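You operate a simulated robot arm through the tools that you are given. There is no shell and no other tool.

You run a simulated robot arm. Do the job below in one go: nothing can be reset, and whatever is moved stays where it is left.

TASK
Reset the tripped starter, open the teal tap and start the motor unloaded.
Fine: yellow lever down for the start, back to auto after it; one start; both hose nuts stay.

It is judged by the outcome, as a careful person would: the job done as asked, and still so three seconds after it is handed in. It fails if anything else is knocked over, pushed out of place, dropped, spilled or broken.

THE ROBOT
A 6-joint arm with a two-finger gripper, fixed in place. Base frame: the origin is on the floor under the middle of its stand, x ahead of it, y to its left, z up. Units: mm, rad, N and s.
With the tool pointing down near the work surface it reaches from about 160 to 700 mm from the base axis. Its first joint turns from -2.897 to 2.897 rad. Payload 3.18 kg.
The TCP is the grasp point between the finger pads, 30 mm short of the fingertips. In the tool frame z runs along the fingers and y along their closing line. The gripper opens to 144 mm; its body begins 103 mm behind the TCP.
Orientation is told as [roll, pitch, yaw] about the base's x, y, z axes, in that order, counted from this pose: with the fingers straight down and closing along the base's y, the tool's x points along the base's -x, its y along +y and its z along -z.

THE INTERFACE
- The arm moves only by the tool play_rows. Its argument "commands" is a list of rows, each an object (a shift or turn left out is 0, a gripper value left out holds the last) with "hand": the opening, from 0 (shut) to 1 (fully open); "translation": the shift along the tool's x, y, z in units of 200 mm (1.0 is 200 mm), a list of three; "angular": the turn, a rotation vector about the tool's x, y, z in units of 120 degrees (1.0 is 120 degrees), a list of three. In form: [{"hand": hand, "translation": [dx, dy, dz], "angular": [wx, wy, wz]}, ...]. A call has 1 to 20 rows; each row is the pose to reach, as a shift and turn from the pose commanded when the call began, along the tool's axes at that moment. A call with a number of a shift or a turn outside -1 to 1 is refused whole. A row lasts 0.2 s, in which the tool goes at most 50 mm and 0.15 rad; a call with a longer step from one row to the next is refused whole, and so is a gripper value outside its range. Where a pose cannot be reached the arm comes as near as it can. A force on the tool above 90 N (or 10 N above the force at the start of the call, whichever is more), or a blocked arm, ends the call early, and 0.2 s more pass. Each finger travels about 186.7 mm/s and halts on what it meets, pressing with about 32 N; the grip force reading is that of the motor and also rises with nothing between the fingers. The clock runs only during rows and for 0.2 s after the last one: add rows that repeat a pose to give the fingers time. The reply holds the time, the measured pose of the TCP, the force on the tool along the base axes, the opening and the grip force, in the units named above and with some noise, with the torque about the TCP (base axes, N m) and any sound that the robot's microphone picked up.
- Cameras (640 x 400 px; columns grow to the right, rows downward): "scene" is fixed at [401.1, 501.1, 1119.3]; the picture's right is [-0.93, -0.37, 0.00], its down [-0.22, 0.56, -0.80] and it looks along [0.29, -0.74, -0.60] (base axes); focal length 214 px, centre (320, 200). "wrist" rides on the gripper at [76, 16, -143] in the tool frame; the picture's right is [-0.21, 0.98, 0.00], its down [-0.84, -0.18, -0.51] and it looks along [-0.50, -0.11, 0.86] (tool axes); focal length 218 px, centre (320, 200). There is no depth. A picture from a camera that has moved, and an enlarged one, comes with that camera's place and axes in the base frame and with its lens.
- camera(camera): a new picture of that camera. The clock stands still meanwhile.
- zoom(camera, box): a new picture of the part [left, top, right, bottom] of that camera's present view, enlarged. The clock stands still meanwhile.
- hand_in(): hands the job in; it is judged then, once.

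Places have to be worked out from the pictures, the camera data and where the tool is seen. Open the gripper and draw the arm clear of the work before you hand the job in, unless the task says otherwise.

The tools are called after "Emit:" as name(argument=value, ...) on one line, values as JSON. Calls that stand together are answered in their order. play_rows: Moves the arm, as the interface text tells. Its arguments: {"type":"object","properties":{"commands":{"type":"array","items":{"type":"object","properties":{"hand":{"type":"number"},"translation":{"type":"array","items":{"type":"number"}},"angular":{"type":"array","items":{"type":"number"}}}}}},"required":["commands"]} The other tools are called the same way: camera (camera) takes a picture; zoom (camera, box) takes an enlarged picture of a part of a camera's view; hand_in () hands the job in.

At the start:

```text
time: 0.0
eef_pos: [423.7, -96.7, 1000.6]
tcp_rot: [0.0, -0.002, 0.0]
force: [-0.3, 0.2, 0.4]
ft_torque: [-0.02, -0.01, -0.02]
opening: 143.7
finger_force: 0.1
```

scene: 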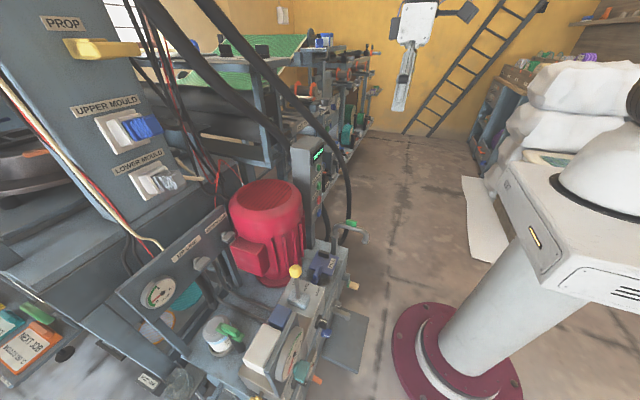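
wrist: 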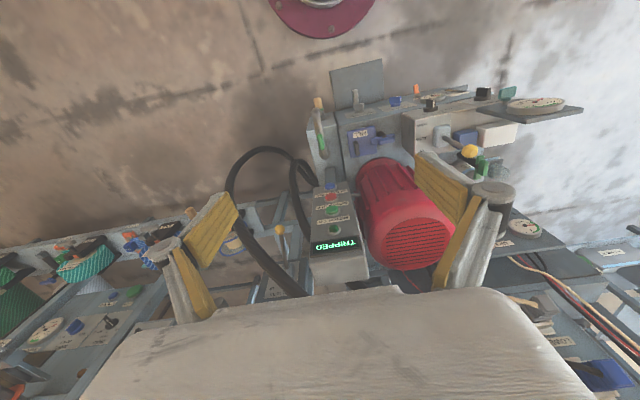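

I start by looking closer at the hydraulic unit, the starter box and the taps in both views before moving.

Emit:
zoom(camera="scene", box=[200, 180, 380, 400])

Emit:
zoom(camera="scene", box=[270, 120, 370, 260])

Emit:
zoom(camera="wrist", box=[280, 50, 600, 250])

Emit:
zoom(camera="wrist", box=[290, 90, 390, 260])

```text
1.82 times, centred on (290, 290) of scene
camera zoom: at [401.1, 501.1, 1119.3], right [-0.93, -0.37, 0.0], down [-0.22, 0.56, -0.8], along [0.29, -0.74, -0.6], focal length 390 px, centre (374, 36)
```

zoom: 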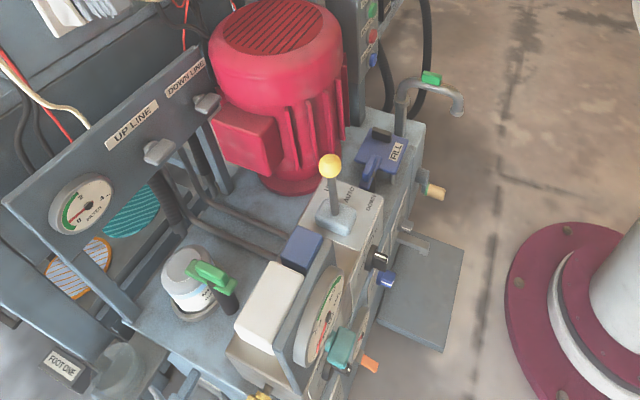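

```text
2.86 times, centred on (320, 190) of scene
camera zoom: at [401.1, 501.1, 1119.3], right [-0.93, -0.37, 0.0], down [-0.22, 0.56, -0.8], along [0.29, -0.74, -0.6], focal length 613 px, centre (320, 229)
```

zoom: 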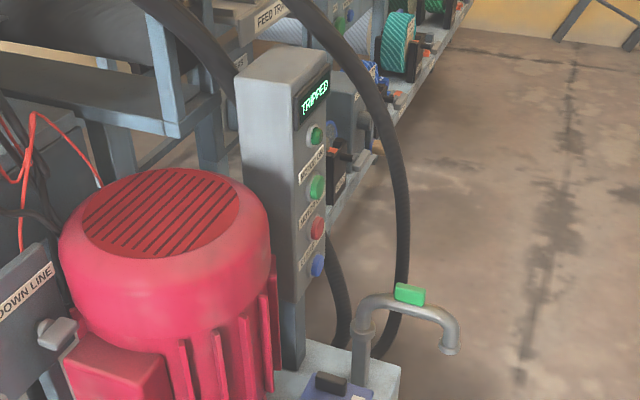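

```text
2.00 times, centred on (440, 150) of wrist
camera zoom: at [348.5, -79.8, 1142.8], right [0.21, 0.98, 0.0], down [0.84, -0.18, 0.51], along [0.5, -0.11, -0.86], focal length 436 px, centre (80, 300)
```

zoom: 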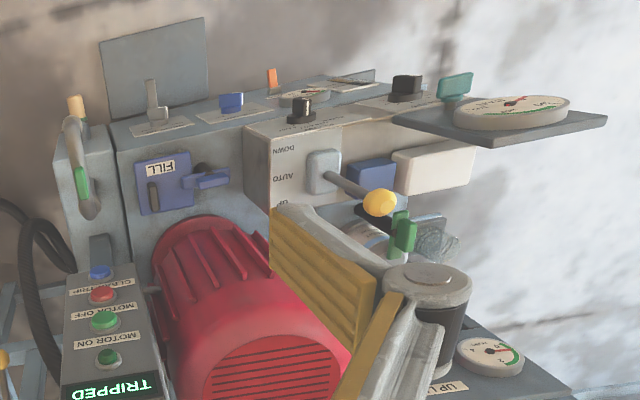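

```text
2.35 times, centred on (340, 175) of wrist
camera zoom: at [348.5, -79.8, 1142.8], right [0.21, 0.98, 0.0], down [0.84, -0.18, 0.51], along [0.5, -0.11, -0.86], focal length 514 px, centre (273, 259)
```

zoom: 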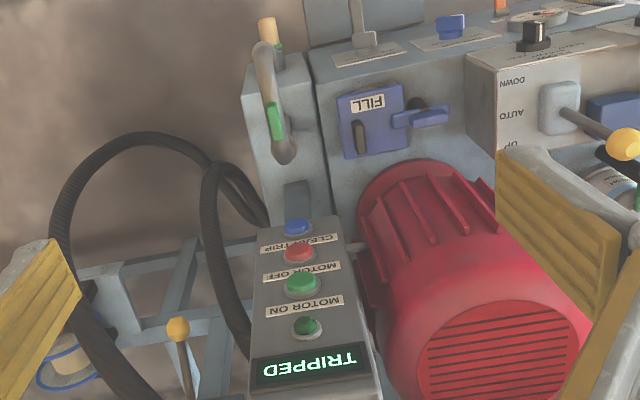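

The blue CLEAR TRIP and green MOTOR ON buttons sit on a vertical face near x≈647, y≈-112, and the yellow ball is near (579, 223, 650). I zoom further for labels and tap details.

Emit:
zoom(camera="scene", box=[275, 320, 345, 400])

Emit:
zoom(camera="scene", box=[270, 250, 350, 330])

Emit:
zoom(camera="wrist", box=[460, 70, 600, 140])

Emit:
zoom(camera="wrist", box=[310, 170, 370, 260])

Emit:
zoom(camera="wrist", box=[320, 60, 480, 160])

```text
5.00 times, centred on (310, 360) of scene
camera zoom: at [401.1, 501.1, 1119.3], right [-0.93, -0.37, 0.0], down [-0.22, 0.56, -0.8], along [0.29, -0.74, -0.6], focal length 1072 px, centre (370, -600)
```

zoom: 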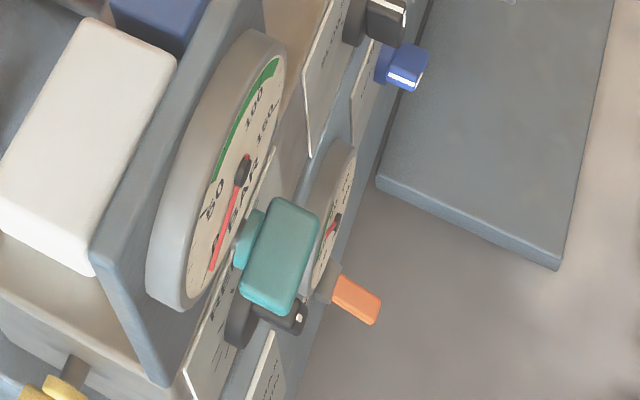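

```text
5.00 times, centred on (310, 290) of scene
camera zoom: at [401.1, 501.1, 1119.3], right [-0.93, -0.37, 0.0], down [-0.22, 0.56, -0.8], along [0.29, -0.74, -0.6], focal length 1072 px, centre (370, -250)
```

zoom: 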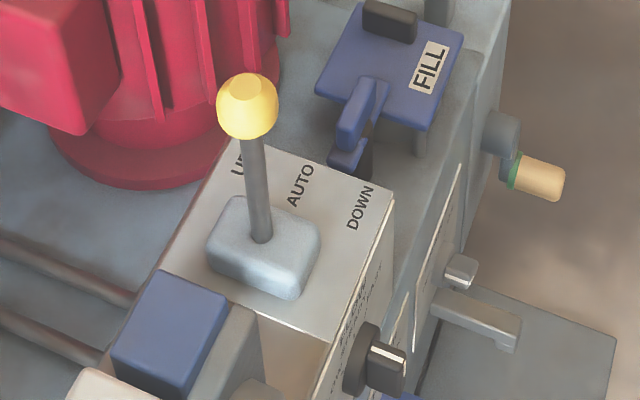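

```text
4.57 times, centred on (530, 105) of wrist
camera zoom: at [348.5, -79.8, 1142.8], right [0.21, 0.98, 0.0], down [0.84, -0.18, 0.51], along [0.5, -0.11, -0.86], focal length 998 px, centre (-640, 634)
```

zoom: 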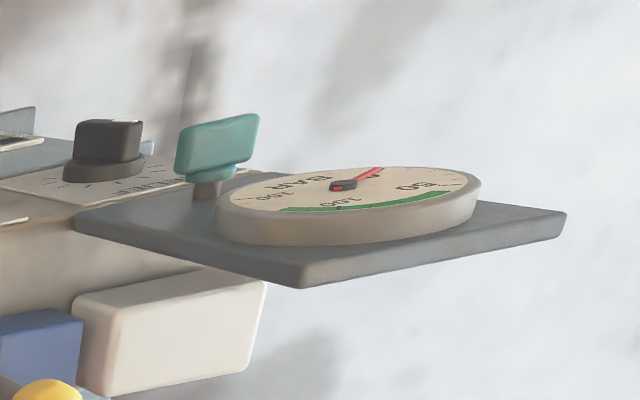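

```text
4.44 times, centred on (340, 215) of wrist
camera zoom: at [348.5, -79.8, 1142.8], right [0.21, 0.98, 0.0], down [0.84, -0.18, 0.51], along [0.5, -0.11, -0.86], focal length 970 px, centre (231, 133)
```

zoom: 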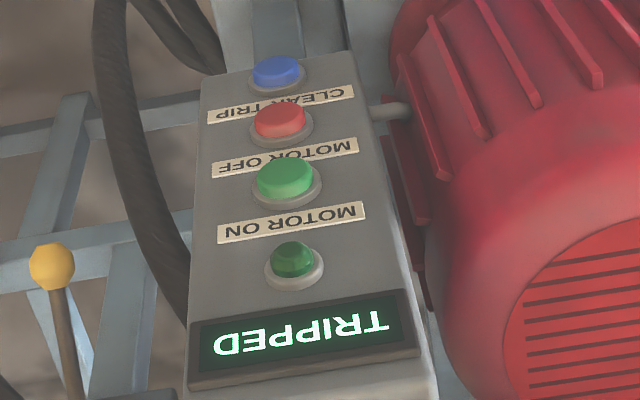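

```text
4.00 times, centred on (400, 110) of wrist
camera zoom: at [348.5, -79.8, 1142.8], right [0.21, 0.98, 0.0], down [0.84, -0.18, 0.51], along [0.5, -0.11, -0.86], focal length 873 px, centre (0, 560)
```

zoom: 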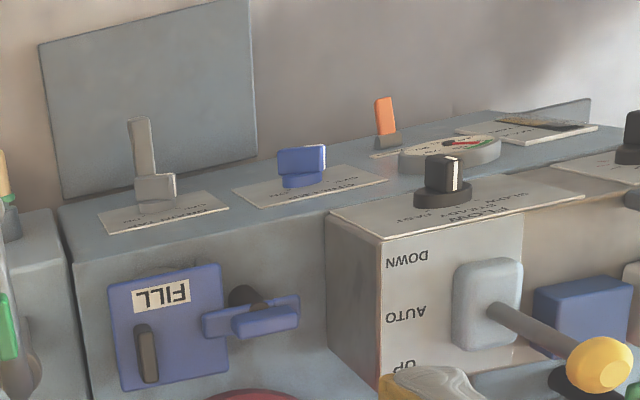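

The blue button is CLEAR TRIP and the green one under the "MOTOR ON" label is the start; the round dark-green one at the top looks like a lamp. Next I back the arm toward the robot and tilt the tool forward 45° to see the pack's front panel.

Emit:
play_rows(commands=[{"hand": 1, "translation": [0.08, 0.12, 0.06], "angular": [0, -0.047, 0]}, {"translation": [0.16, 0.24, 0.12], "angular": [0, -0.094, 0]}, {"translation": [0.24, 0.36, 0.18], "angular": [0, -0.141, 0]}, {"translation": [0.32, 0.48, 0.24], "angular": [0, -0.188, 0]}, {"translation": [0.4, 0.6, 0.3], "angular": [0, -0.234, 0]}, {"translation": [0.48, 0.72, 0.36], "angular": [0, -0.281, 0]}, {"translation": [0.56, 0.84, 0.42], "angular": [0, -0.328, 0]}, {"translation": [0.62, 0.95, 0.5], "angular": [0, -0.375, 0]}, {"translation": [0.62, 0.95, 0.5], "angular": [0, -0.375, 0]}])

```text
time: 2.0
eef_pos: [398.8, 193.6, 913.3]
tcp_rot: [-0.436, -0.655, 0.58]
force: [1.6, 4.0, 0.6]
ft_torque: [-0.29, 0.19, -0.4]
opening: 144.0
finger_force: 0.1
out of reach, approached as far as the arm can: row 4, 5, 6, 7, 8, 9
```

The arm could not fold that close to the base and settled at (399, 194, 913) with a skewed tilt. I look at the scene and wrist pictures to see the state.

Emit:
camera(camera="scene")

Emit:
camera(camera="wrist")

```text
taken
```

scene: 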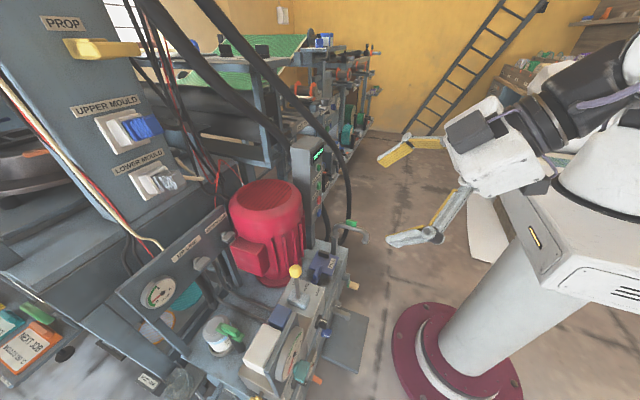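

```text
taken
camera wrist: at [244.3, 182.7, 964.0], right [-0.14, 0.97, -0.2], down [0.26, 0.23, 0.94], along [0.96, 0.08, -0.28], focal length 218 px, centre (320, 200)
```

wrist: 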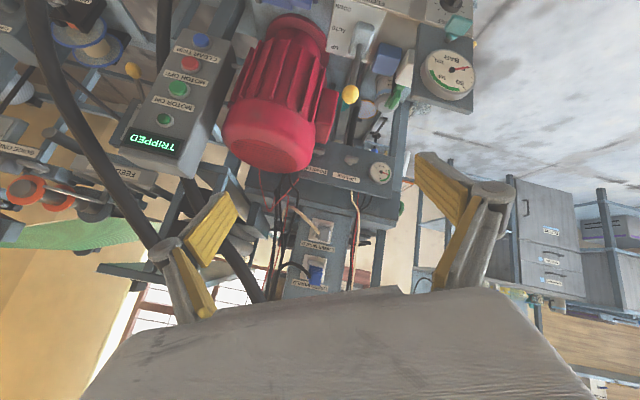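

I check what the commanded pose now is with a null row, before moving on.

Emit:
play_rows(commands=[{"hand": 1, "translation": [0, 0, 0], "angular": [0, 0, 0]}])

```text
time: 2.4
eef_pos: [400.9, 206.3, 916.1]
tcp_rot: [-0.002, -0.783, 0.003]
force: [0.1, -0.1, 0.1]
ft_torque: [0.02, -0.01, -0.01]
opening: 144.2
finger_force: 0.1
```

The commanded pose is now a clean 45° tilt at (401, 206, 916). I lower to about z=650 and ease the tilt to 25° so the camera looks down onto the front panel.

Emit:
play_rows(commands=[{"hand": 1, "translation": [0.12, 0.015, 0.12], "angular": [0, 0.02, 0]}, {"translation": [0.24, 0.03, 0.24], "angular": [0, 0.04, 0]}, {"translation": [0.36, 0.045, 0.36], "angular": [0, 0.06, 0]}, {"translation": [0.48, 0.06, 0.48], "angular": [0, 0.08, 0]}, {"translation": [0.6, 0.075, 0.6], "angular": [0, 0.1, 0]}, {"translation": [0.72, 0.09, 0.72], "angular": [0, 0.12, 0]}, {"translation": [0.84, 0.105, 0.84], "angular": [0, 0.145, 0]}, {"translation": [0.94, 0.12, 0.94], "angular": [0, 0.167, 0]}, {"translation": [0.94, 0.12, 0.94], "angular": [0, 0.167, 0]}])

Emit:
camera(camera="wrist")

```text
time: 4.4
eef_pos: [428.4, 247.8, 673.3]
tcp_rot: [-0.034, -0.421, 0.008]
force: [0.1, -0.6, -0.2]
ft_torque: [-0.02, -0.01, 0.0]
opening: 144.1
finger_force: 0.1
out of reach, approached as far as the arm can: row 3, 4, 5, 6, 7, 8, 9
```

```text
taken
camera wrist: at [300.7, 267.5, 770.4], right [0.19, 0.98, 0.06], down [0.56, -0.16, 0.81], along [0.8, -0.13, -0.58], focal length 218 px, centre (320, 200)
```

wrist: 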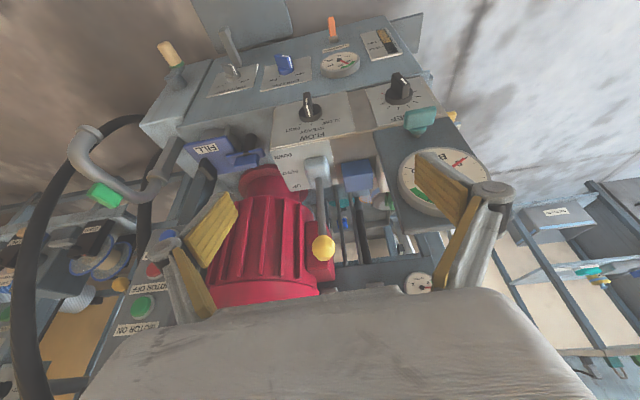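

Now the panel is visible (upside down). I zoom on the teal tap, its labels, and the other controls.

Emit:
zoom(camera="wrist", box=[360, 20, 500, 220])

Emit:
zoom(camera="wrist", box=[360, 70, 450, 150])

Emit:
zoom(camera="wrist", box=[200, 20, 420, 140])

Emit:
zoom(camera="wrist", box=[250, 120, 390, 280])

```text
2.00 times, centred on (430, 120) of wrist
camera zoom: at [300.7, 267.5, 770.4], right [0.19, 0.98, 0.06], down [0.56, -0.16, 0.81], along [0.8, -0.13, -0.58], focal length 436 px, centre (100, 360)
```

zoom: 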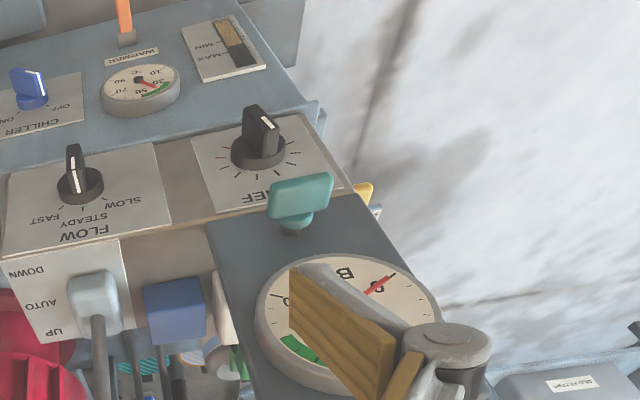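

```text
5.00 times, centred on (405, 110) of wrist
camera zoom: at [300.7, 267.5, 770.4], right [0.19, 0.98, 0.06], down [0.56, -0.16, 0.81], along [0.8, -0.13, -0.58], focal length 1091 px, centre (-105, 650)
```

zoom: 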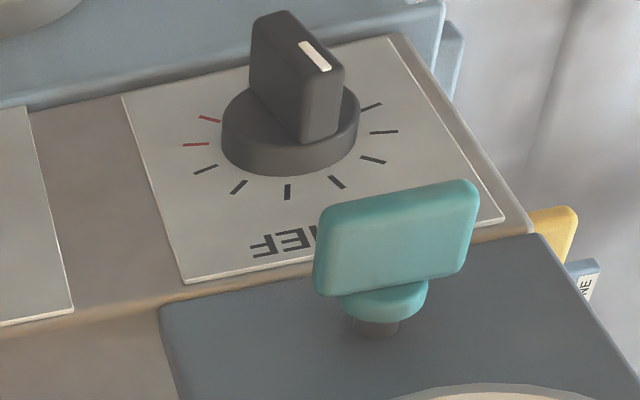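

```text
2.91 times, centred on (310, 80) of wrist
camera zoom: at [300.7, 267.5, 770.4], right [0.19, 0.98, 0.06], down [0.56, -0.16, 0.81], along [0.8, -0.13, -0.58], focal length 635 px, centre (349, 549)
```

zoom: 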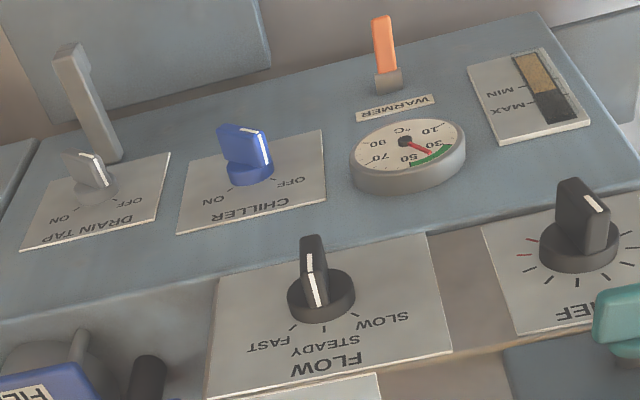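

```text
2.50 times, centred on (320, 200) of wrist
camera zoom: at [300.7, 267.5, 770.4], right [0.19, 0.98, 0.06], down [0.56, -0.16, 0.81], along [0.8, -0.13, -0.58], focal length 546 px, centre (320, 200)
```

zoom: 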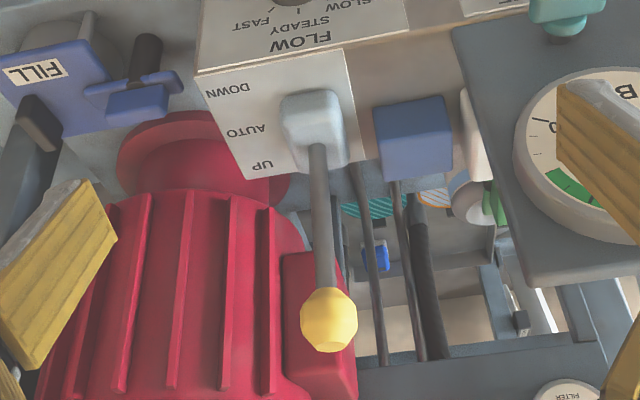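

The teal tap is an unlabelled paddle on a stem below the gauge. It lies horizontal across the line at about (493, 376, 526), which I take as closed. I do the trip reset first, so I settle the commanded pose before moving across.

Emit:
play_rows(commands=[{"hand": 0, "translation": [0, 0, 0], "angular": [0, 0, 0]}, {"hand": 0}, {"hand": 0}])

Emit:
camera(camera="scene")

Emit:
camera(camera="wrist")

```text
time: 5.2
eef_pos: [428.1, 248.7, 672.9]
tcp_rot: [-0.034, -0.423, 0.009]
force: [-0.5, 0.6, -1.1]
ft_torque: [0.0, 0.01, -0.02]
opening: 0.0
finger_force: 30.4
```

```text
taken
```

scene: 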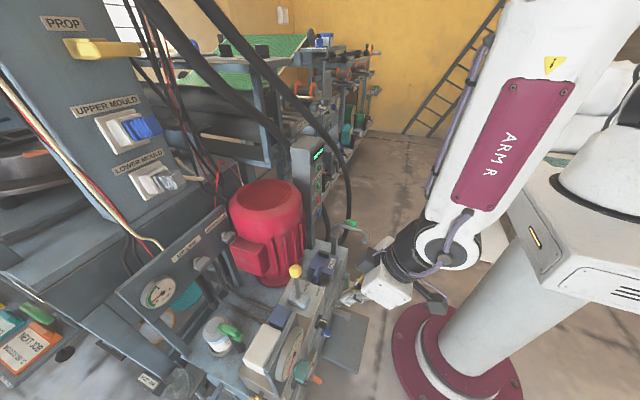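

```text
taken
camera wrist: at [300.5, 267.4, 770.6], right [0.19, 0.98, 0.06], down [0.56, -0.16, 0.81], along [0.81, -0.13, -0.58], focal length 218 px, centre (320, 200)
```

wrist: 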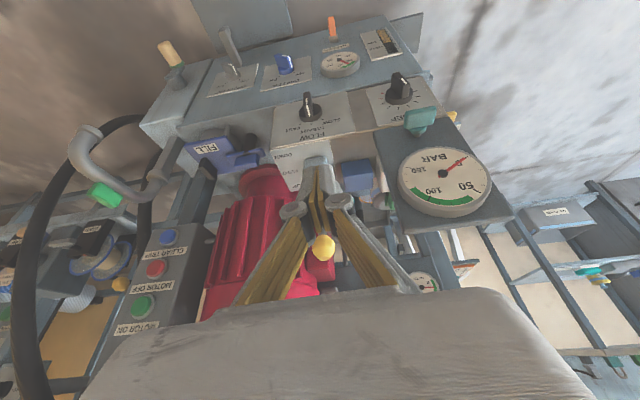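

The gripper is closed and clear. I raise the arm and swing it toward y≈-114 in front of the starter, tilting to about 40°.

Emit:
play_rows(commands=[{"hand": 0, "translation": [-0.075, -0.1, -0.103], "angular": [0.002, -0.02, 0]}, {"translation": [-0.15, -0.2, -0.207], "angular": [0.005, -0.04, 0]}, {"translation": [-0.225, -0.3, -0.31], "angular": [0.008, -0.065, 0]}, {"translation": [-0.3, -0.4, -0.413], "angular": [0.012, -0.09, 0]}, {"translation": [-0.375, -0.5, -0.517], "angular": [0.014, -0.11, 0]}, {"translation": [-0.45, -0.6, -0.62], "angular": [0.016, -0.13, 0]}, {"translation": [-0.45, -0.6, -0.62], "angular": [0.016, -0.13, 0]}])

```text
time: 6.8
eef_pos: [466.3, 132.6, 831.8]
tcp_rot: [-0.048, -0.703, 0.012]
force: [0.1, 0.2, -0.2]
ft_torque: [0.0, -0.03, -0.01]
opening: 0.0
finger_force: 31.2
out of reach, approached as far as the arm can: row 1, 2, 3, 4, 5, 6, 7
```

Position is within 10 mm of the target. I continue across to y≈-60 with a bit more x, removing the small roll.

Emit:
play_rows(commands=[{"hand": 0, "translation": [-0.018, -0.19, 0.041], "angular": [-0.003, 0, 0.003]}, {"translation": [-0.035, -0.38, 0.082], "angular": [-0.007, 0, 0.006]}, {"translation": [-0.053, -0.57, 0.124], "angular": [-0.01, 0, 0.009]}, {"translation": [-0.07, -0.76, 0.165], "angular": [-0.014, 0, 0.012]}, {"translation": [-0.088, -0.95, 0.206], "angular": [-0.0175, 0, 0.0148]}, {"translation": [-0.088, -0.95, 0.206], "angular": [-0.0175, 0, 0.0148]}])

Emit:
camera(camera="wrist")

Emit:
camera(camera="scene")

```text
time: 8.2
eef_pos: [510.4, 18.3, 835.7]
tcp_rot: [-0.061, -0.689, -0.02]
force: [0.8, 0.0, 0.3]
ft_torque: [0.03, 0.01, 0.0]
opening: 0.2
finger_force: 31.3
out of reach, approached as far as the arm can: row 1, 2, 3, 4, 5, 6
```

```text
taken
camera wrist: at [362.7, 45.7, 896.2], right [0.22, 0.97, 0.09], down [0.32, -0.16, 0.94], along [0.92, -0.18, -0.34], focal length 218 px, centre (320, 200)
```

wrist: 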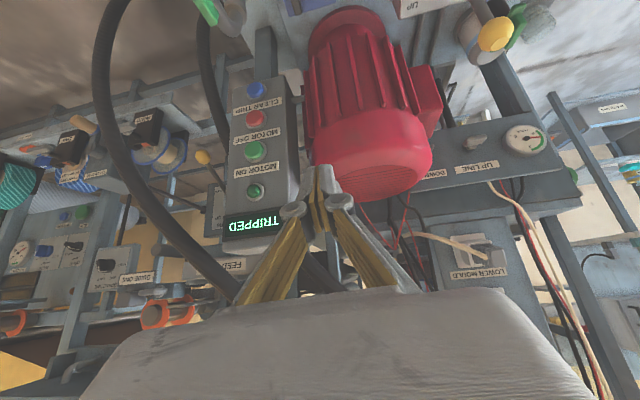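

```text
taken
```

scene: 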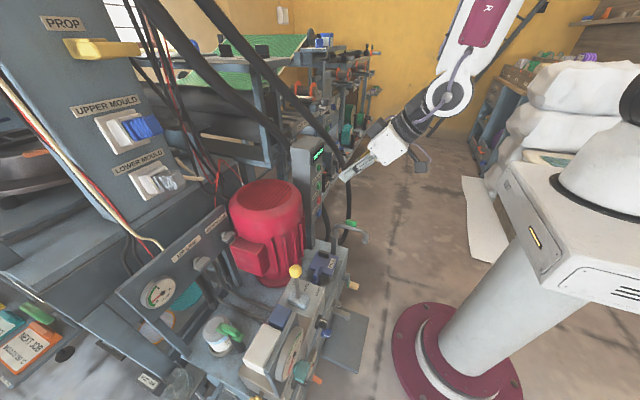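

The arm is pushing against its inner limit here, so I move further out to about (570, -114, 800), easing the tilt to 0.6 rad and squaring the roll.

Emit:
play_rows(commands=[{"hand": 0, "translation": [-0.025, -0.127, 0.076], "angular": [-0.007, 0.0085, -0.0015]}, {"translation": [-0.05, -0.253, 0.151], "angular": [-0.014, 0.017, -0.003]}, {"translation": [-0.076, -0.38, 0.227], "angular": [-0.021, 0.0255, -0.0045]}, {"translation": [-0.1, -0.506, 0.302], "angular": [-0.028, 0.034, -0.006]}, {"translation": [-0.127, -0.633, 0.378], "angular": [-0.0353, 0.0425, -0.0074]}, {"translation": [-0.127, -0.633, 0.378], "angular": [-0.0353, 0.0425, -0.0074]}])

Emit:
camera(camera="wrist")

Emit:
camera(camera="scene")

```text
time: 9.6
eef_pos: [562.4, 15.6, 798.5]
tcp_rot: [-0.017, -0.609, -0.077]
force: [0.2, -0.1, 0.3]
ft_torque: [0.01, 0.02, 0.01]
opening: 0.2
finger_force: 30.9
out of reach, approached as far as the arm can: row 1, 2, 3, 4, 5, 6
```

```text
taken
camera wrist: at [419.7, 44.4, 870.7], right [0.26, 0.96, 0.11], down [0.38, -0.2, 0.9], along [0.89, -0.19, -0.42], focal length 218 px, centre (320, 200)
```

wrist: 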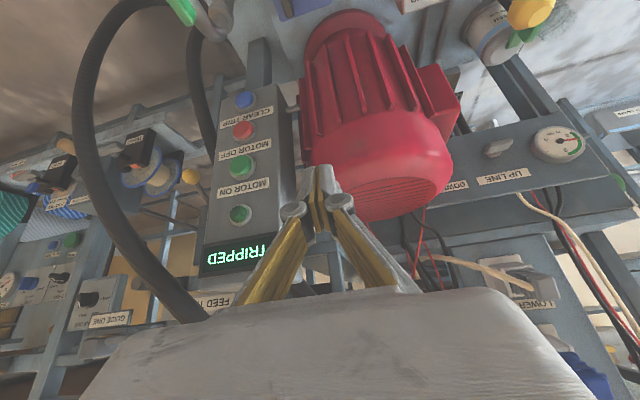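

```text
taken
```

scene: 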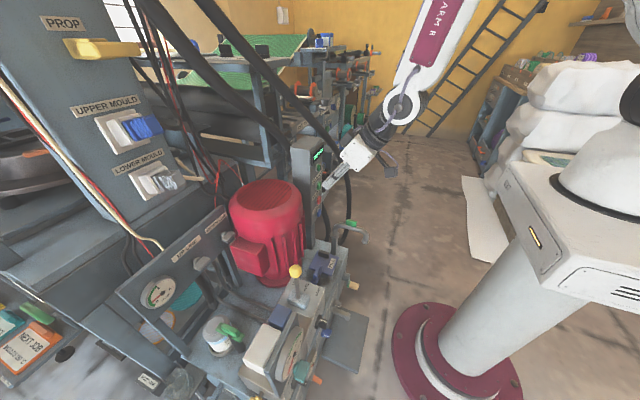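

The wrist can't cross the arm's plane with yaw 0 here (y stuck near 16, yaw drifting negative). I stay on this wrist branch and approach the starter with the tool yawed about -25°, aiming at a hover at (570, -107, 720).

Emit:
play_rows(commands=[{"hand": 0, "translation": [0.02, -0.08, 0.05], "angular": [0.02, 0, 0.03]}, {"translation": [0.045, -0.18, 0.11], "angular": [0.035, 0, 0.055]}, {"translation": [0.07, -0.28, 0.17], "angular": [0.05, 0, 0.08]}, {"translation": [0.1, -0.4, 0.24], "angular": [0.065, 0, 0.105]}, {"translation": [0.125, -0.5, 0.3], "angular": [0.08, 0, 0.125]}, {"translation": [0.152, -0.608, 0.37], "angular": [0.09, 0, 0.14]}, {"translation": [0.152, -0.608, 0.37], "angular": [0.09, 0, 0.14]}])

Emit:
camera(camera="wrist")

Emit:
camera(camera="scene")

```text
time: 11.2
eef_pos: [571.9, -110.0, 723.9]
tcp_rot: [-0.018, -0.607, -0.429]
force: [0.5, -0.3, 1.1]
ft_torque: [0.01, -0.04, 0.0]
opening: 0.0
finger_force: 31.1
out of reach, approached as far as the arm can: row 4, 5, 6, 7
```

```text
taken
camera wrist: at [449.7, -33.4, 796.1], right [0.57, 0.81, 0.11], down [0.29, -0.32, 0.9], along [0.77, -0.48, -0.42], focal length 218 px, centre (320, 200)
```

wrist: 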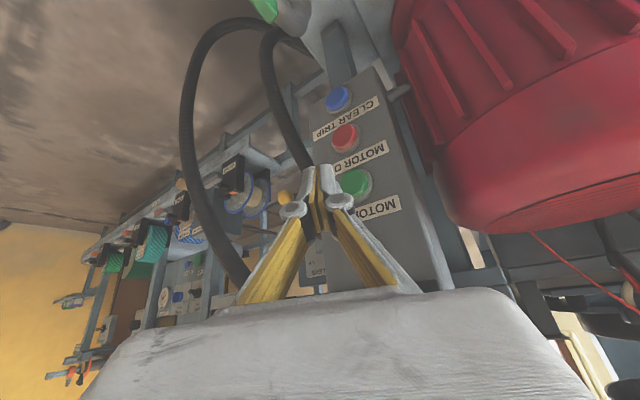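

```text
taken
```

scene: 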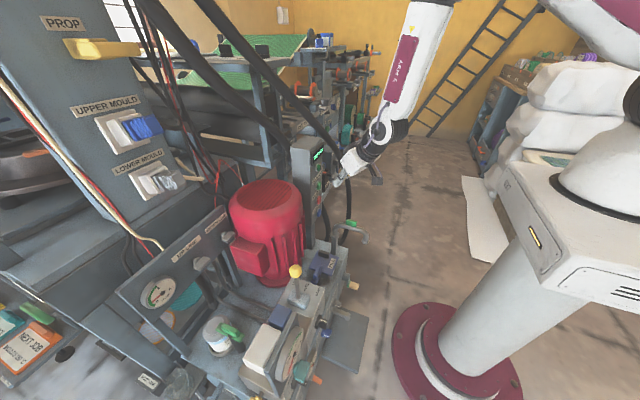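

Blue measures at about (646, -110, 558) and green at (646, -108, 687) from this view. I descend to a hover in front of the blue CLEAR TRIP button.

Emit:
play_rows(commands=[{"hand": 0, "translation": [0.075, 0.018, 0.125], "angular": [0.002, 0.01, 0.006]}, {"translation": [0.15, 0.035, 0.25], "angular": [0.004, 0.02, 0.011]}, {"translation": [0.226, 0.053, 0.376], "angular": [0.007, 0.031, 0.017]}, {"translation": [0.3, 0.07, 0.5], "angular": [0.009, 0.041, 0.022]}, {"translation": [0.377, 0.088, 0.627], "angular": [0.011, 0.051, 0.028]}, {"translation": [0.377, 0.088, 0.627], "angular": [0.011, 0.051, 0.028]}])

Emit:
camera(camera="wrist")

Emit:
zoom(camera="scene", box=[280, 120, 420, 260])

```text
time: 12.6
eef_pos: [597.9, -97.1, 577.0]
tcp_rot: [0.003, -0.5, -0.499]
force: [-0.3, 0.1, 0.3]
ft_torque: [-0.02, -0.01, 0.0]
opening: 0.0
finger_force: 30.5
out of reach, approached as far as the arm can: row 1, 2, 3, 4, 5, 6
```

```text
taken
camera wrist: at [486.8, -19.1, 665.2], right [0.63, 0.77, 0.1], down [0.35, -0.4, 0.85], along [0.7, -0.5, -0.52], focal length 218 px, centre (320, 200)
```

wrist: 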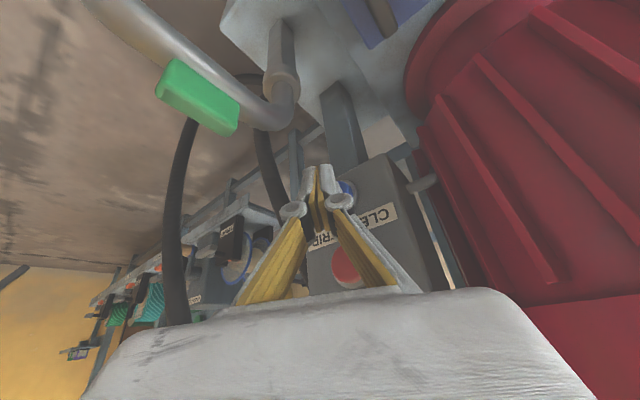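

```text
2.86 times, centred on (350, 190) of scene
camera zoom: at [401.1, 501.1, 1119.3], right [-0.93, -0.37, 0.0], down [-0.22, 0.56, -0.8], along [0.29, -0.74, -0.6], focal length 613 px, centre (234, 229)
```

zoom: 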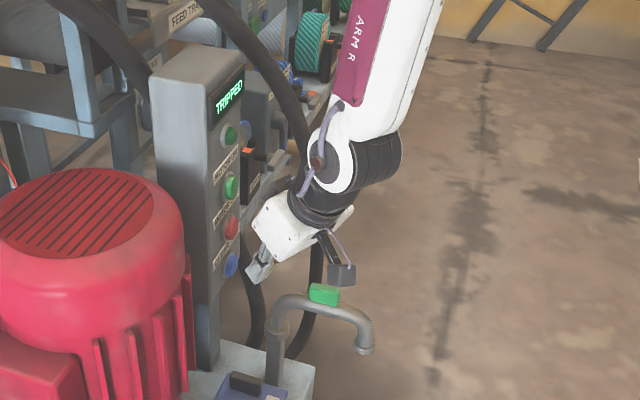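

The fingertips are level with the blue button with about a 25 mm gap. I advance 20 mm along +x and read the force.

Emit:
play_rows(commands=[{"hand": 0, "translation": [-0.0385, 0.0239, 0.021], "angular": [0, 0, 0]}, {"translation": [-0.0771, 0.0479, 0.0421], "angular": [0, 0, 0]}, {"translation": [-0.0771, 0.0479, 0.0421], "angular": [0, 0, 0]}])

Emit:
zoom(camera="scene", box=[290, 130, 370, 230])

Emit:
zoom(camera="wrist", box=[260, 120, 420, 290])

```text
time: 13.4
eef_pos: [617.5, -97.7, 578.1]
tcp_rot: [0.013, -0.504, -0.504]
force: [1.0, 0.2, 0.4]
ft_torque: [0.0, -0.02, 0.01]
opening: 0.0
finger_force: 30.9
```

```text
4.00 times, centred on (330, 180) of scene
camera zoom: at [401.1, 501.1, 1119.3], right [-0.93, -0.37, 0.0], down [-0.22, 0.56, -0.8], along [0.29, -0.74, -0.6], focal length 858 px, centre (280, 280)
```

zoom: 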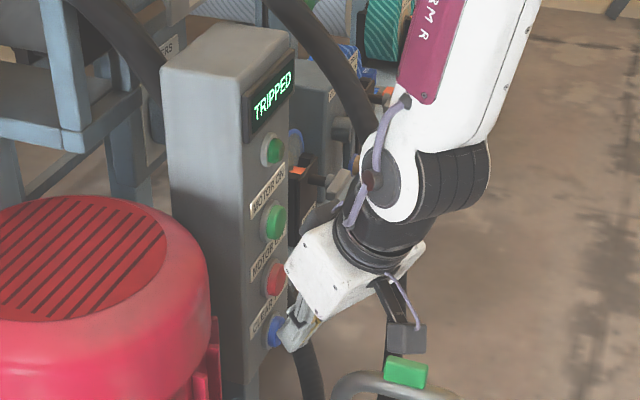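

```text
2.35 times, centred on (340, 205) of wrist
camera zoom: at [505.7, -20.0, 665.5], right [0.63, 0.77, 0.11], down [0.34, -0.4, 0.85], along [0.7, -0.49, -0.52], focal length 514 px, centre (273, 188)
```

zoom: 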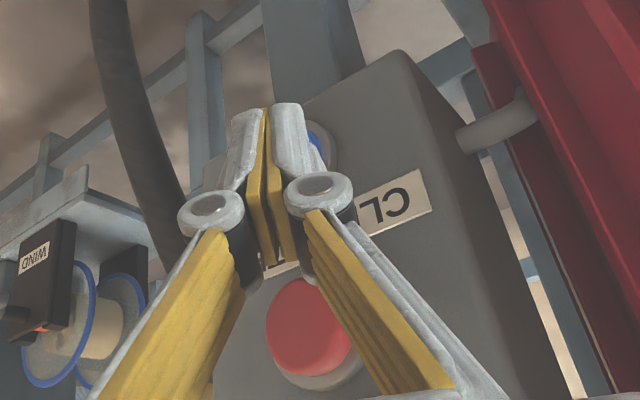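

Fingertips are right at the blue button, no contact yet, display still TRIPPED. I press on in small steps, 8 mm more.

Emit:
play_rows(commands=[{"hand": 0, "translation": [-0.0077, 0.0048, 0.0042]}, {"translation": [-0.0154, 0.0096, 0.0084]}, {"translation": [-0.0231, 0.0144, 0.0126]}, {"translation": [-0.0308, 0.0191, 0.0168]}])

Emit:
zoom(camera="scene", box=[290, 130, 370, 230])

```text
time: 14.4
eef_pos: [622.7, -96.5, 576.7]
tcp_rot: [0.014, -0.501, -0.506]
force: [-18.1, -1.1, 7.6]
ft_torque: [-0.05, 0.1, -0.08]
opening: 0.0
finger_force: 30.6
heard: click
```

```text
4.00 times, centred on (330, 180) of scene
camera zoom: at [401.1, 501.1, 1119.3], right [-0.93, -0.37, 0.0], down [-0.22, 0.56, -0.8], along [0.29, -0.74, -0.6], focal length 858 px, centre (280, 280)
```

zoom: 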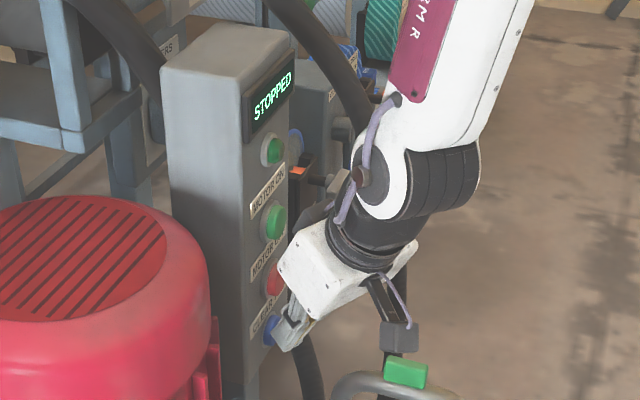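

A click was heard and the display now reads STOPPED: the trip is cleared. I back off 50 mm and rise away from the starter.

Emit:
play_rows(commands=[{"hand": 0, "translation": [0.0964, -0.0598, -0.0526]}, {"translation": [0.1928, -0.1196, -0.1052]}, {"translation": [0.11, -0.1196, -0.26]}, {"translation": [0.02, -0.1196, -0.42]}, {"translation": [-0.07, -0.1196, -0.58]}, {"translation": [-0.16, -0.1196, -0.75]}, {"translation": [-0.16, -0.1196, -0.75]}])

Emit:
zoom(camera="scene", box=[290, 130, 370, 230])

```text
time: 16.0
eef_pos: [571.1, -98.4, 724.8]
tcp_rot: [0.011, -0.505, -0.501]
force: [-0.2, 0.4, 0.3]
ft_torque: [0.03, 0.0, 0.0]
opening: 0.3
finger_force: 30.5
out of reach, approached as far as the arm can: row 2, 3
```

```text
4.00 times, centred on (330, 180) of scene
camera zoom: at [401.1, 501.1, 1119.3], right [-0.93, -0.37, 0.0], down [-0.22, 0.56, -0.8], along [0.29, -0.74, -0.6], focal length 858 px, centre (280, 280)
```

zoom: 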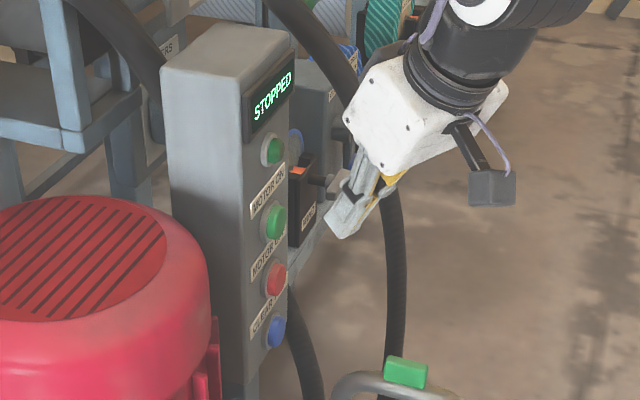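

The starter shows STOPPED and nothing else moved. I now travel back across at safe height toward the teal tap side, unwinding the yaw.

Emit:
play_rows(commands=[{"hand": 0, "translation": [0.073, 0.124, -0.08], "angular": [-0.012, 0, -0.021]}, {"translation": [0.146, 0.247, -0.161], "angular": [-0.023, 0, -0.042]}, {"translation": [0.22, 0.371, -0.241], "angular": [-0.035, 0, -0.063]}, {"translation": [0.293, 0.494, -0.322], "angular": [-0.046, 0, -0.084]}, {"translation": [0.366, 0.618, -0.402], "angular": [-0.058, 0, -0.1045]}, {"translation": [0.366, 0.618, -0.402], "angular": [-0.058, 0, -0.1045]}])

```text
time: 17.4
eef_pos: [541.1, 61.4, 760.9]
tcp_rot: [0.014, -0.508, -0.252]
force: [-0.9, -1.1, 0.1]
ft_torque: [0.04, -0.01, 0.05]
opening: 0.1
finger_force: 30.6
```

Tracking is clean now. I continue to about (480, 230, 740) with yaw back to 0.

Emit:
play_rows(commands=[{"hand": 0, "translation": [0.099, 0.148, -0.031], "angular": [-0.012, 0, -0.021]}, {"translation": [0.197, 0.297, -0.062], "angular": [-0.023, 0, -0.042]}, {"translation": [0.296, 0.445, -0.092], "angular": [-0.035, 0, -0.063]}, {"translation": [0.394, 0.594, -0.123], "angular": [-0.047, 0, -0.084]}, {"translation": [0.493, 0.742, -0.154], "angular": [-0.0585, 0, -0.105]}, {"translation": [0.493, 0.742, -0.154], "angular": [-0.0585, 0, -0.105]}])

```text
time: 18.8
eef_pos: [477.7, 229.4, 743.3]
tcp_rot: [0.012, -0.513, 0.0]
force: [0.3, -0.1, -0.2]
ft_torque: [0.0, 0.0, 0.01]
opening: 0.2
finger_force: 30.6
```

I move to about (400, 376, 620) in front of the tap, tilting further to 0.8 rad to test how horizontal the tool can get.

Emit:
play_rows(commands=[{"hand": 0, "translation": [0.107, 0.1225, 0.057], "angular": [0, -0.023, 0]}, {"translation": [0.213, 0.245, 0.115], "angular": [0, -0.046, 0]}, {"translation": [0.32, 0.3675, 0.172], "angular": [0, -0.068, 0]}, {"translation": [0.427, 0.49, 0.229], "angular": [0, -0.091, 0]}, {"translation": [0.533, 0.6125, 0.287], "angular": [0, -0.114, 0]}, {"translation": [0.64, 0.735, 0.344], "angular": [0, -0.137, 0]}, {"translation": [0.64, 0.735, 0.344], "angular": [0, -0.137, 0]}])

Emit:
camera(camera="wrist")

Emit:
camera(camera="scene")

```text
time: 20.4
eef_pos: [415.2, 402.4, 627.8]
tcp_rot: [-0.011, -0.792, 0.008]
force: [0.0, 0.3, 0.2]
ft_torque: [-0.03, -0.01, -0.01]
opening: 0.1
finger_force: 30.9
out of reach, approached as far as the arm can: row 2, 3, 4, 5, 6, 7
```

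```text
taken
camera wrist: at [259.6, 419.3, 673.2], right [0.15, 0.98, 0.14], down [0.23, -0.17, 0.96], along [0.96, -0.11, -0.25], focal length 218 px, centre (320, 200)
```

wrist: 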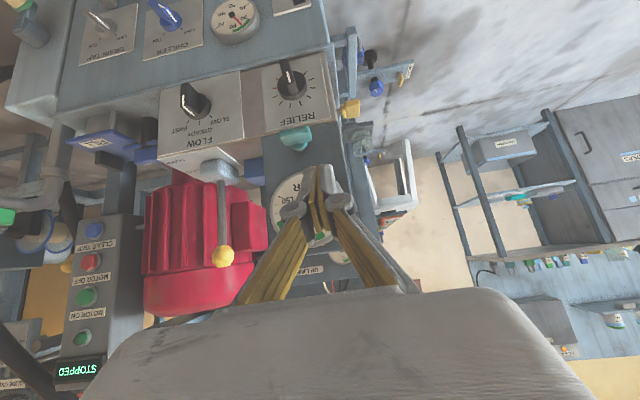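

```text
taken
```

scene: 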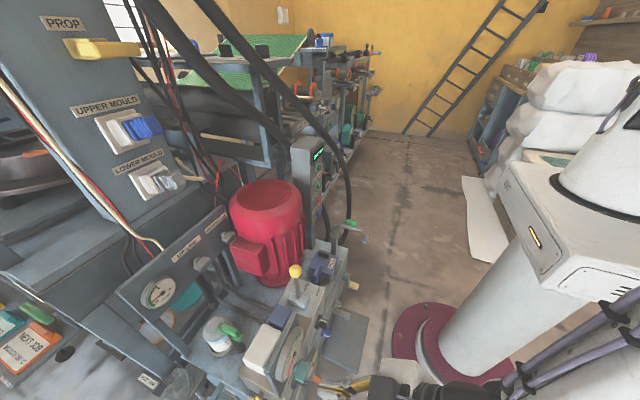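

Good front view of the panel. I zoom on the teal tap and gauge for exact geometry.

Emit:
zoom(camera="wrist", box=[240, 50, 360, 250])

Emit:
zoom(camera="wrist", box=[265, 100, 335, 170])

Emit:
zoom(camera="wrist", box=[80, 0, 340, 150])

Emit:
zoom(camera="scene", box=[240, 300, 400, 400])

```text
2.00 times, centred on (300, 150) of wrist
camera zoom: at [259.6, 419.3, 673.2], right [0.15, 0.98, 0.14], down [0.23, -0.17, 0.96], along [0.96, -0.11, -0.25], focal length 436 px, centre (360, 300)
```

zoom: 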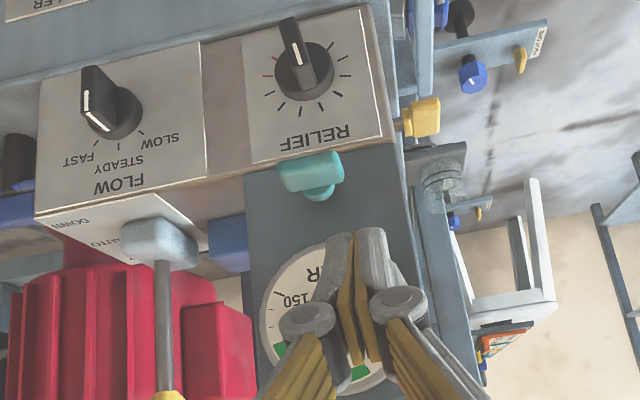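

```text
5.71 times, centred on (300, 135) of wrist
camera zoom: at [259.6, 419.3, 673.2], right [0.15, 0.98, 0.14], down [0.23, -0.17, 0.96], along [0.96, -0.11, -0.25], focal length 1247 px, centre (434, 571)
```

zoom: 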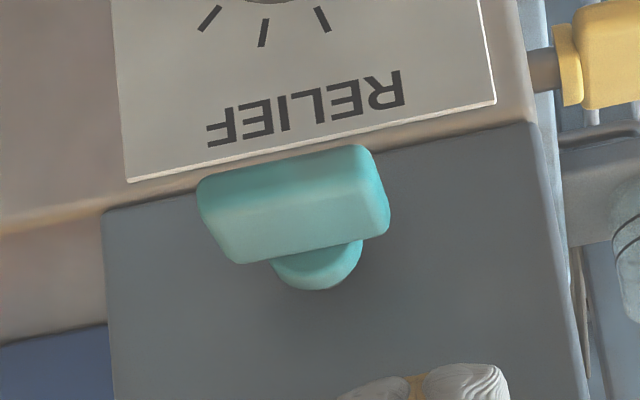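

```text
2.46 times, centred on (210, 75) of wrist
camera zoom: at [259.6, 419.3, 673.2], right [0.15, 0.98, 0.14], down [0.23, -0.17, 0.96], along [0.96, -0.11, -0.25], focal length 537 px, centre (591, 508)
```

zoom: 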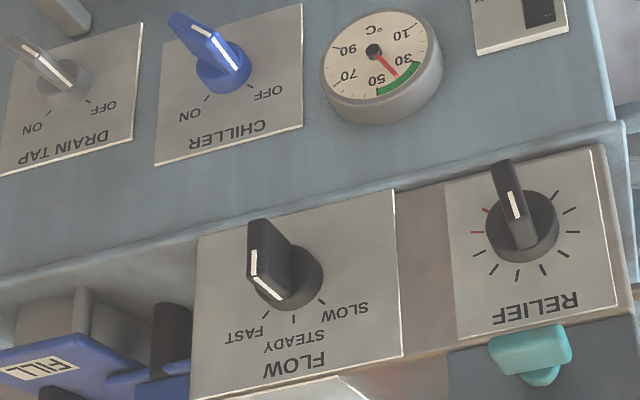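

```text
4.00 times, centred on (320, 350) of scene
camera zoom: at [401.1, 501.1, 1119.3], right [-0.93, -0.37, 0.0], down [-0.22, 0.56, -0.8], along [0.29, -0.74, -0.6], focal length 858 px, centre (320, -400)
```

zoom: 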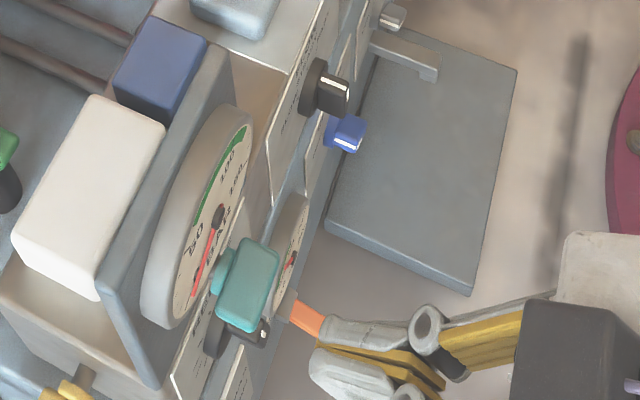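

The tap axis is at about y=375, z=529, the paddle spans x≈480–502 and is ~12 mm thick and ~41 mm long; the gauge face is at x≈506, from z=566 up. I test how far the tool can level out near here.

Emit:
play_rows(commands=[{"hand": 0, "translation": [0.003, -0.034, 0.047], "angular": [0, -0.049, 0]}, {"translation": [0.006, -0.068, 0.094], "angular": [0, -0.098, 0]}, {"translation": [0.009, -0.101, 0.14], "angular": [0, -0.146, 0]}, {"translation": [0.012, -0.135, 0.187], "angular": [0, -0.195, 0]}, {"translation": [0.012, -0.135, 0.187], "angular": [0, -0.195, 0]}])

Emit:
camera(camera="scene")

```text
time: 21.6
eef_pos: [441.8, 419.8, 615.9]
tcp_rot: [-0.02, -1.0, 0.011]
force: [-0.1, 0.8, -0.1]
ft_torque: [0.0, -0.01, 0.02]
opening: 0.0
finger_force: 30.8
out of reach, approached as far as the arm can: row 1, 2, 3, 4, 5
```

```text
taken
```

scene: 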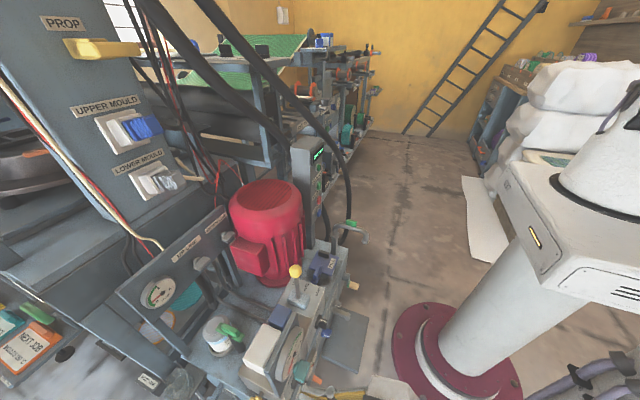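

The tool can't be levelled fully here (elbow limit), so I'll push one end of the paddle down from above and then square it by closing the fingers on it. First I go to pitch -0.35 above and in front of the tap's +y end.

Emit:
play_rows(commands=[{"hand": 0, "translation": [-0.025, -0.02, -0.006], "angular": [-0.002, 0.06, 0]}, {"translation": [-0.05, -0.04, -0.012], "angular": [-0.004, 0.12, 0]}, {"translation": [-0.075, -0.06, -0.018], "angular": [-0.006, 0.18, 0]}, {"translation": [-0.1, -0.08, -0.025], "angular": [-0.008, 0.245, 0]}, {"translation": [-0.123, -0.1, -0.031], "angular": [-0.01, 0.31, 0]}, {"translation": [-0.123, -0.1, -0.031], "angular": [-0.01, 0.31, 0]}])

Emit:
camera(camera="wrist")

Emit:
zoom(camera="scene", box=[240, 300, 400, 400])

```text
time: 23.0
eef_pos: [451.1, 402.9, 640.4]
tcp_rot: [0.007, -0.35, 0.005]
force: [1.0, -0.7, -0.2]
ft_torque: [0.01, -0.03, 0.03]
opening: 0.0
finger_force: 30.5
```

```text
taken
camera wrist: at [330.6, 417.4, 747.9], right [0.19, 0.98, 0.08], down [0.62, -0.18, 0.76], along [0.76, -0.1, -0.64], focal length 218 px, centre (320, 200)
```

wrist: 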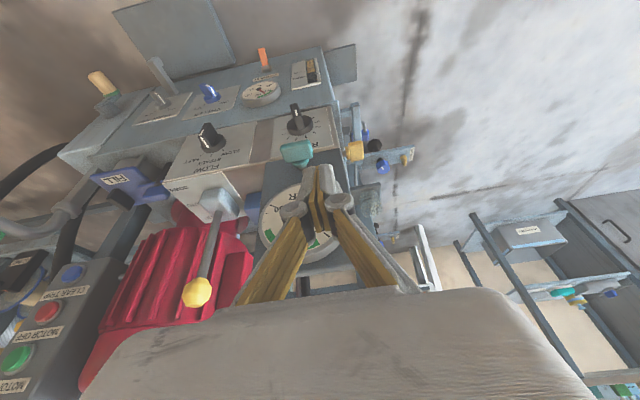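

```text
4.00 times, centred on (320, 350) of scene
camera zoom: at [401.1, 501.1, 1119.3], right [-0.93, -0.37, 0.0], down [-0.22, 0.56, -0.8], along [0.29, -0.74, -0.6], focal length 858 px, centre (320, -400)
```

zoom: 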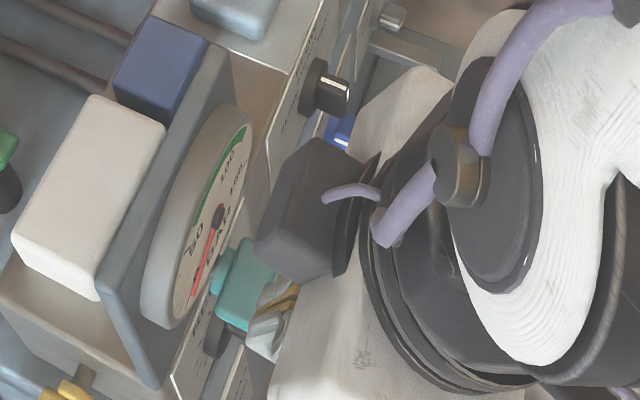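

The scene shows a dark block on the front side of the gripper, so I use more tilt (0.6) to keep it away from the gauge plate. I move the closed tips just above the paddle's +y end.

Emit:
play_rows(commands=[{"hand": 0, "translation": [0.003, -0.004, 0.06], "angular": [-0.001, -0.04, 0]}, {"translation": [0.008, -0.008, 0.14], "angular": [-0.002, -0.08, 0]}, {"translation": [0.015, -0.012, 0.23], "angular": [-0.003, -0.119, 0]}, {"translation": [0.022, -0.015, 0.322], "angular": [-0.003, -0.119, 0]}, {"translation": [0.022, -0.015, 0.322], "angular": [-0.003, -0.119, 0]}])

Emit:
zoom(camera="wrist", box=[250, 80, 400, 230])

Emit:
zoom(camera="scene", box=[240, 300, 400, 400])

```text
time: 24.2
eef_pos: [470.4, 401.3, 577.8]
tcp_rot: [0.014, -0.602, 0.004]
force: [0.0, -0.6, -0.5]
ft_torque: [0.0, 0.0, 0.0]
opening: 0.0
finger_force: 30.6
```

```text
2.67 times, centred on (325, 155) of wrist
camera zoom: at [326.5, 415.2, 652.7], right [0.16, 0.98, 0.13], down [0.41, -0.18, 0.89], along [0.9, -0.09, -0.43], focal length 582 px, centre (307, 320)
```

zoom: 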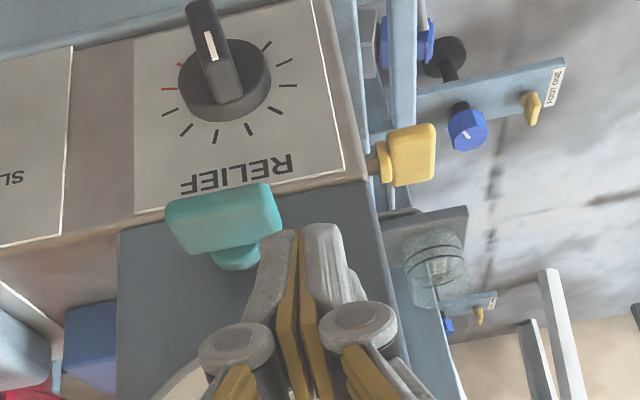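

```text
4.00 times, centred on (320, 350) of scene
camera zoom: at [401.1, 501.1, 1119.3], right [-0.93, -0.37, 0.0], down [-0.22, 0.56, -0.8], along [0.29, -0.74, -0.6], focal length 858 px, centre (320, -400)
```

zoom: 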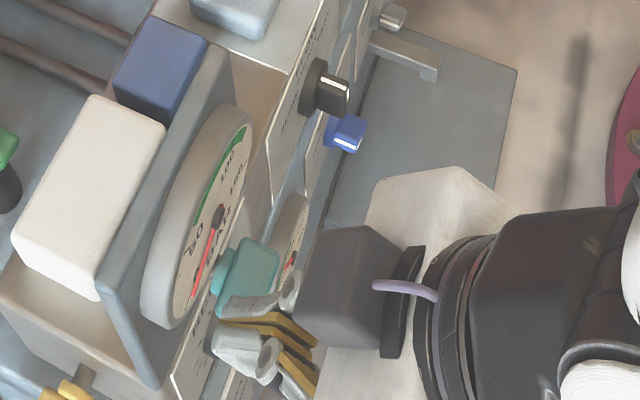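

The fingertips overlap the last ~8 mm of the paddle's +y end, about 14 mm above it. I lower in small steps watching the force.

Emit:
play_rows(commands=[{"hand": 0, "translation": [0.0142, 0, 0.0206]}, {"translation": [0.0283, 0, 0.0412]}, {"translation": [0.0396, 0, 0.0577]}, {"translation": [0.0453, 0, 0.0659]}])

Emit:
zoom(camera="wrist", box=[250, 80, 400, 230])

```text
time: 25.2
eef_pos: [469.0, 401.6, 560.9]
tcp_rot: [0.011, -0.602, 0.003]
force: [0.0, 0.0, 0.1]
ft_torque: [0.0, -0.01, 0.01]
opening: 0.2
finger_force: 30.1
```

```text
2.67 times, centred on (325, 155) of wrist
camera zoom: at [325.7, 414.8, 635.6], right [0.16, 0.98, 0.13], down [0.41, -0.18, 0.89], along [0.9, -0.09, -0.43], focal length 582 px, centre (307, 320)
```

zoom: 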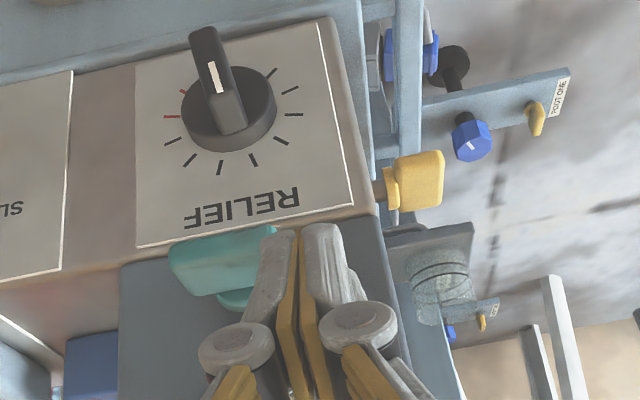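

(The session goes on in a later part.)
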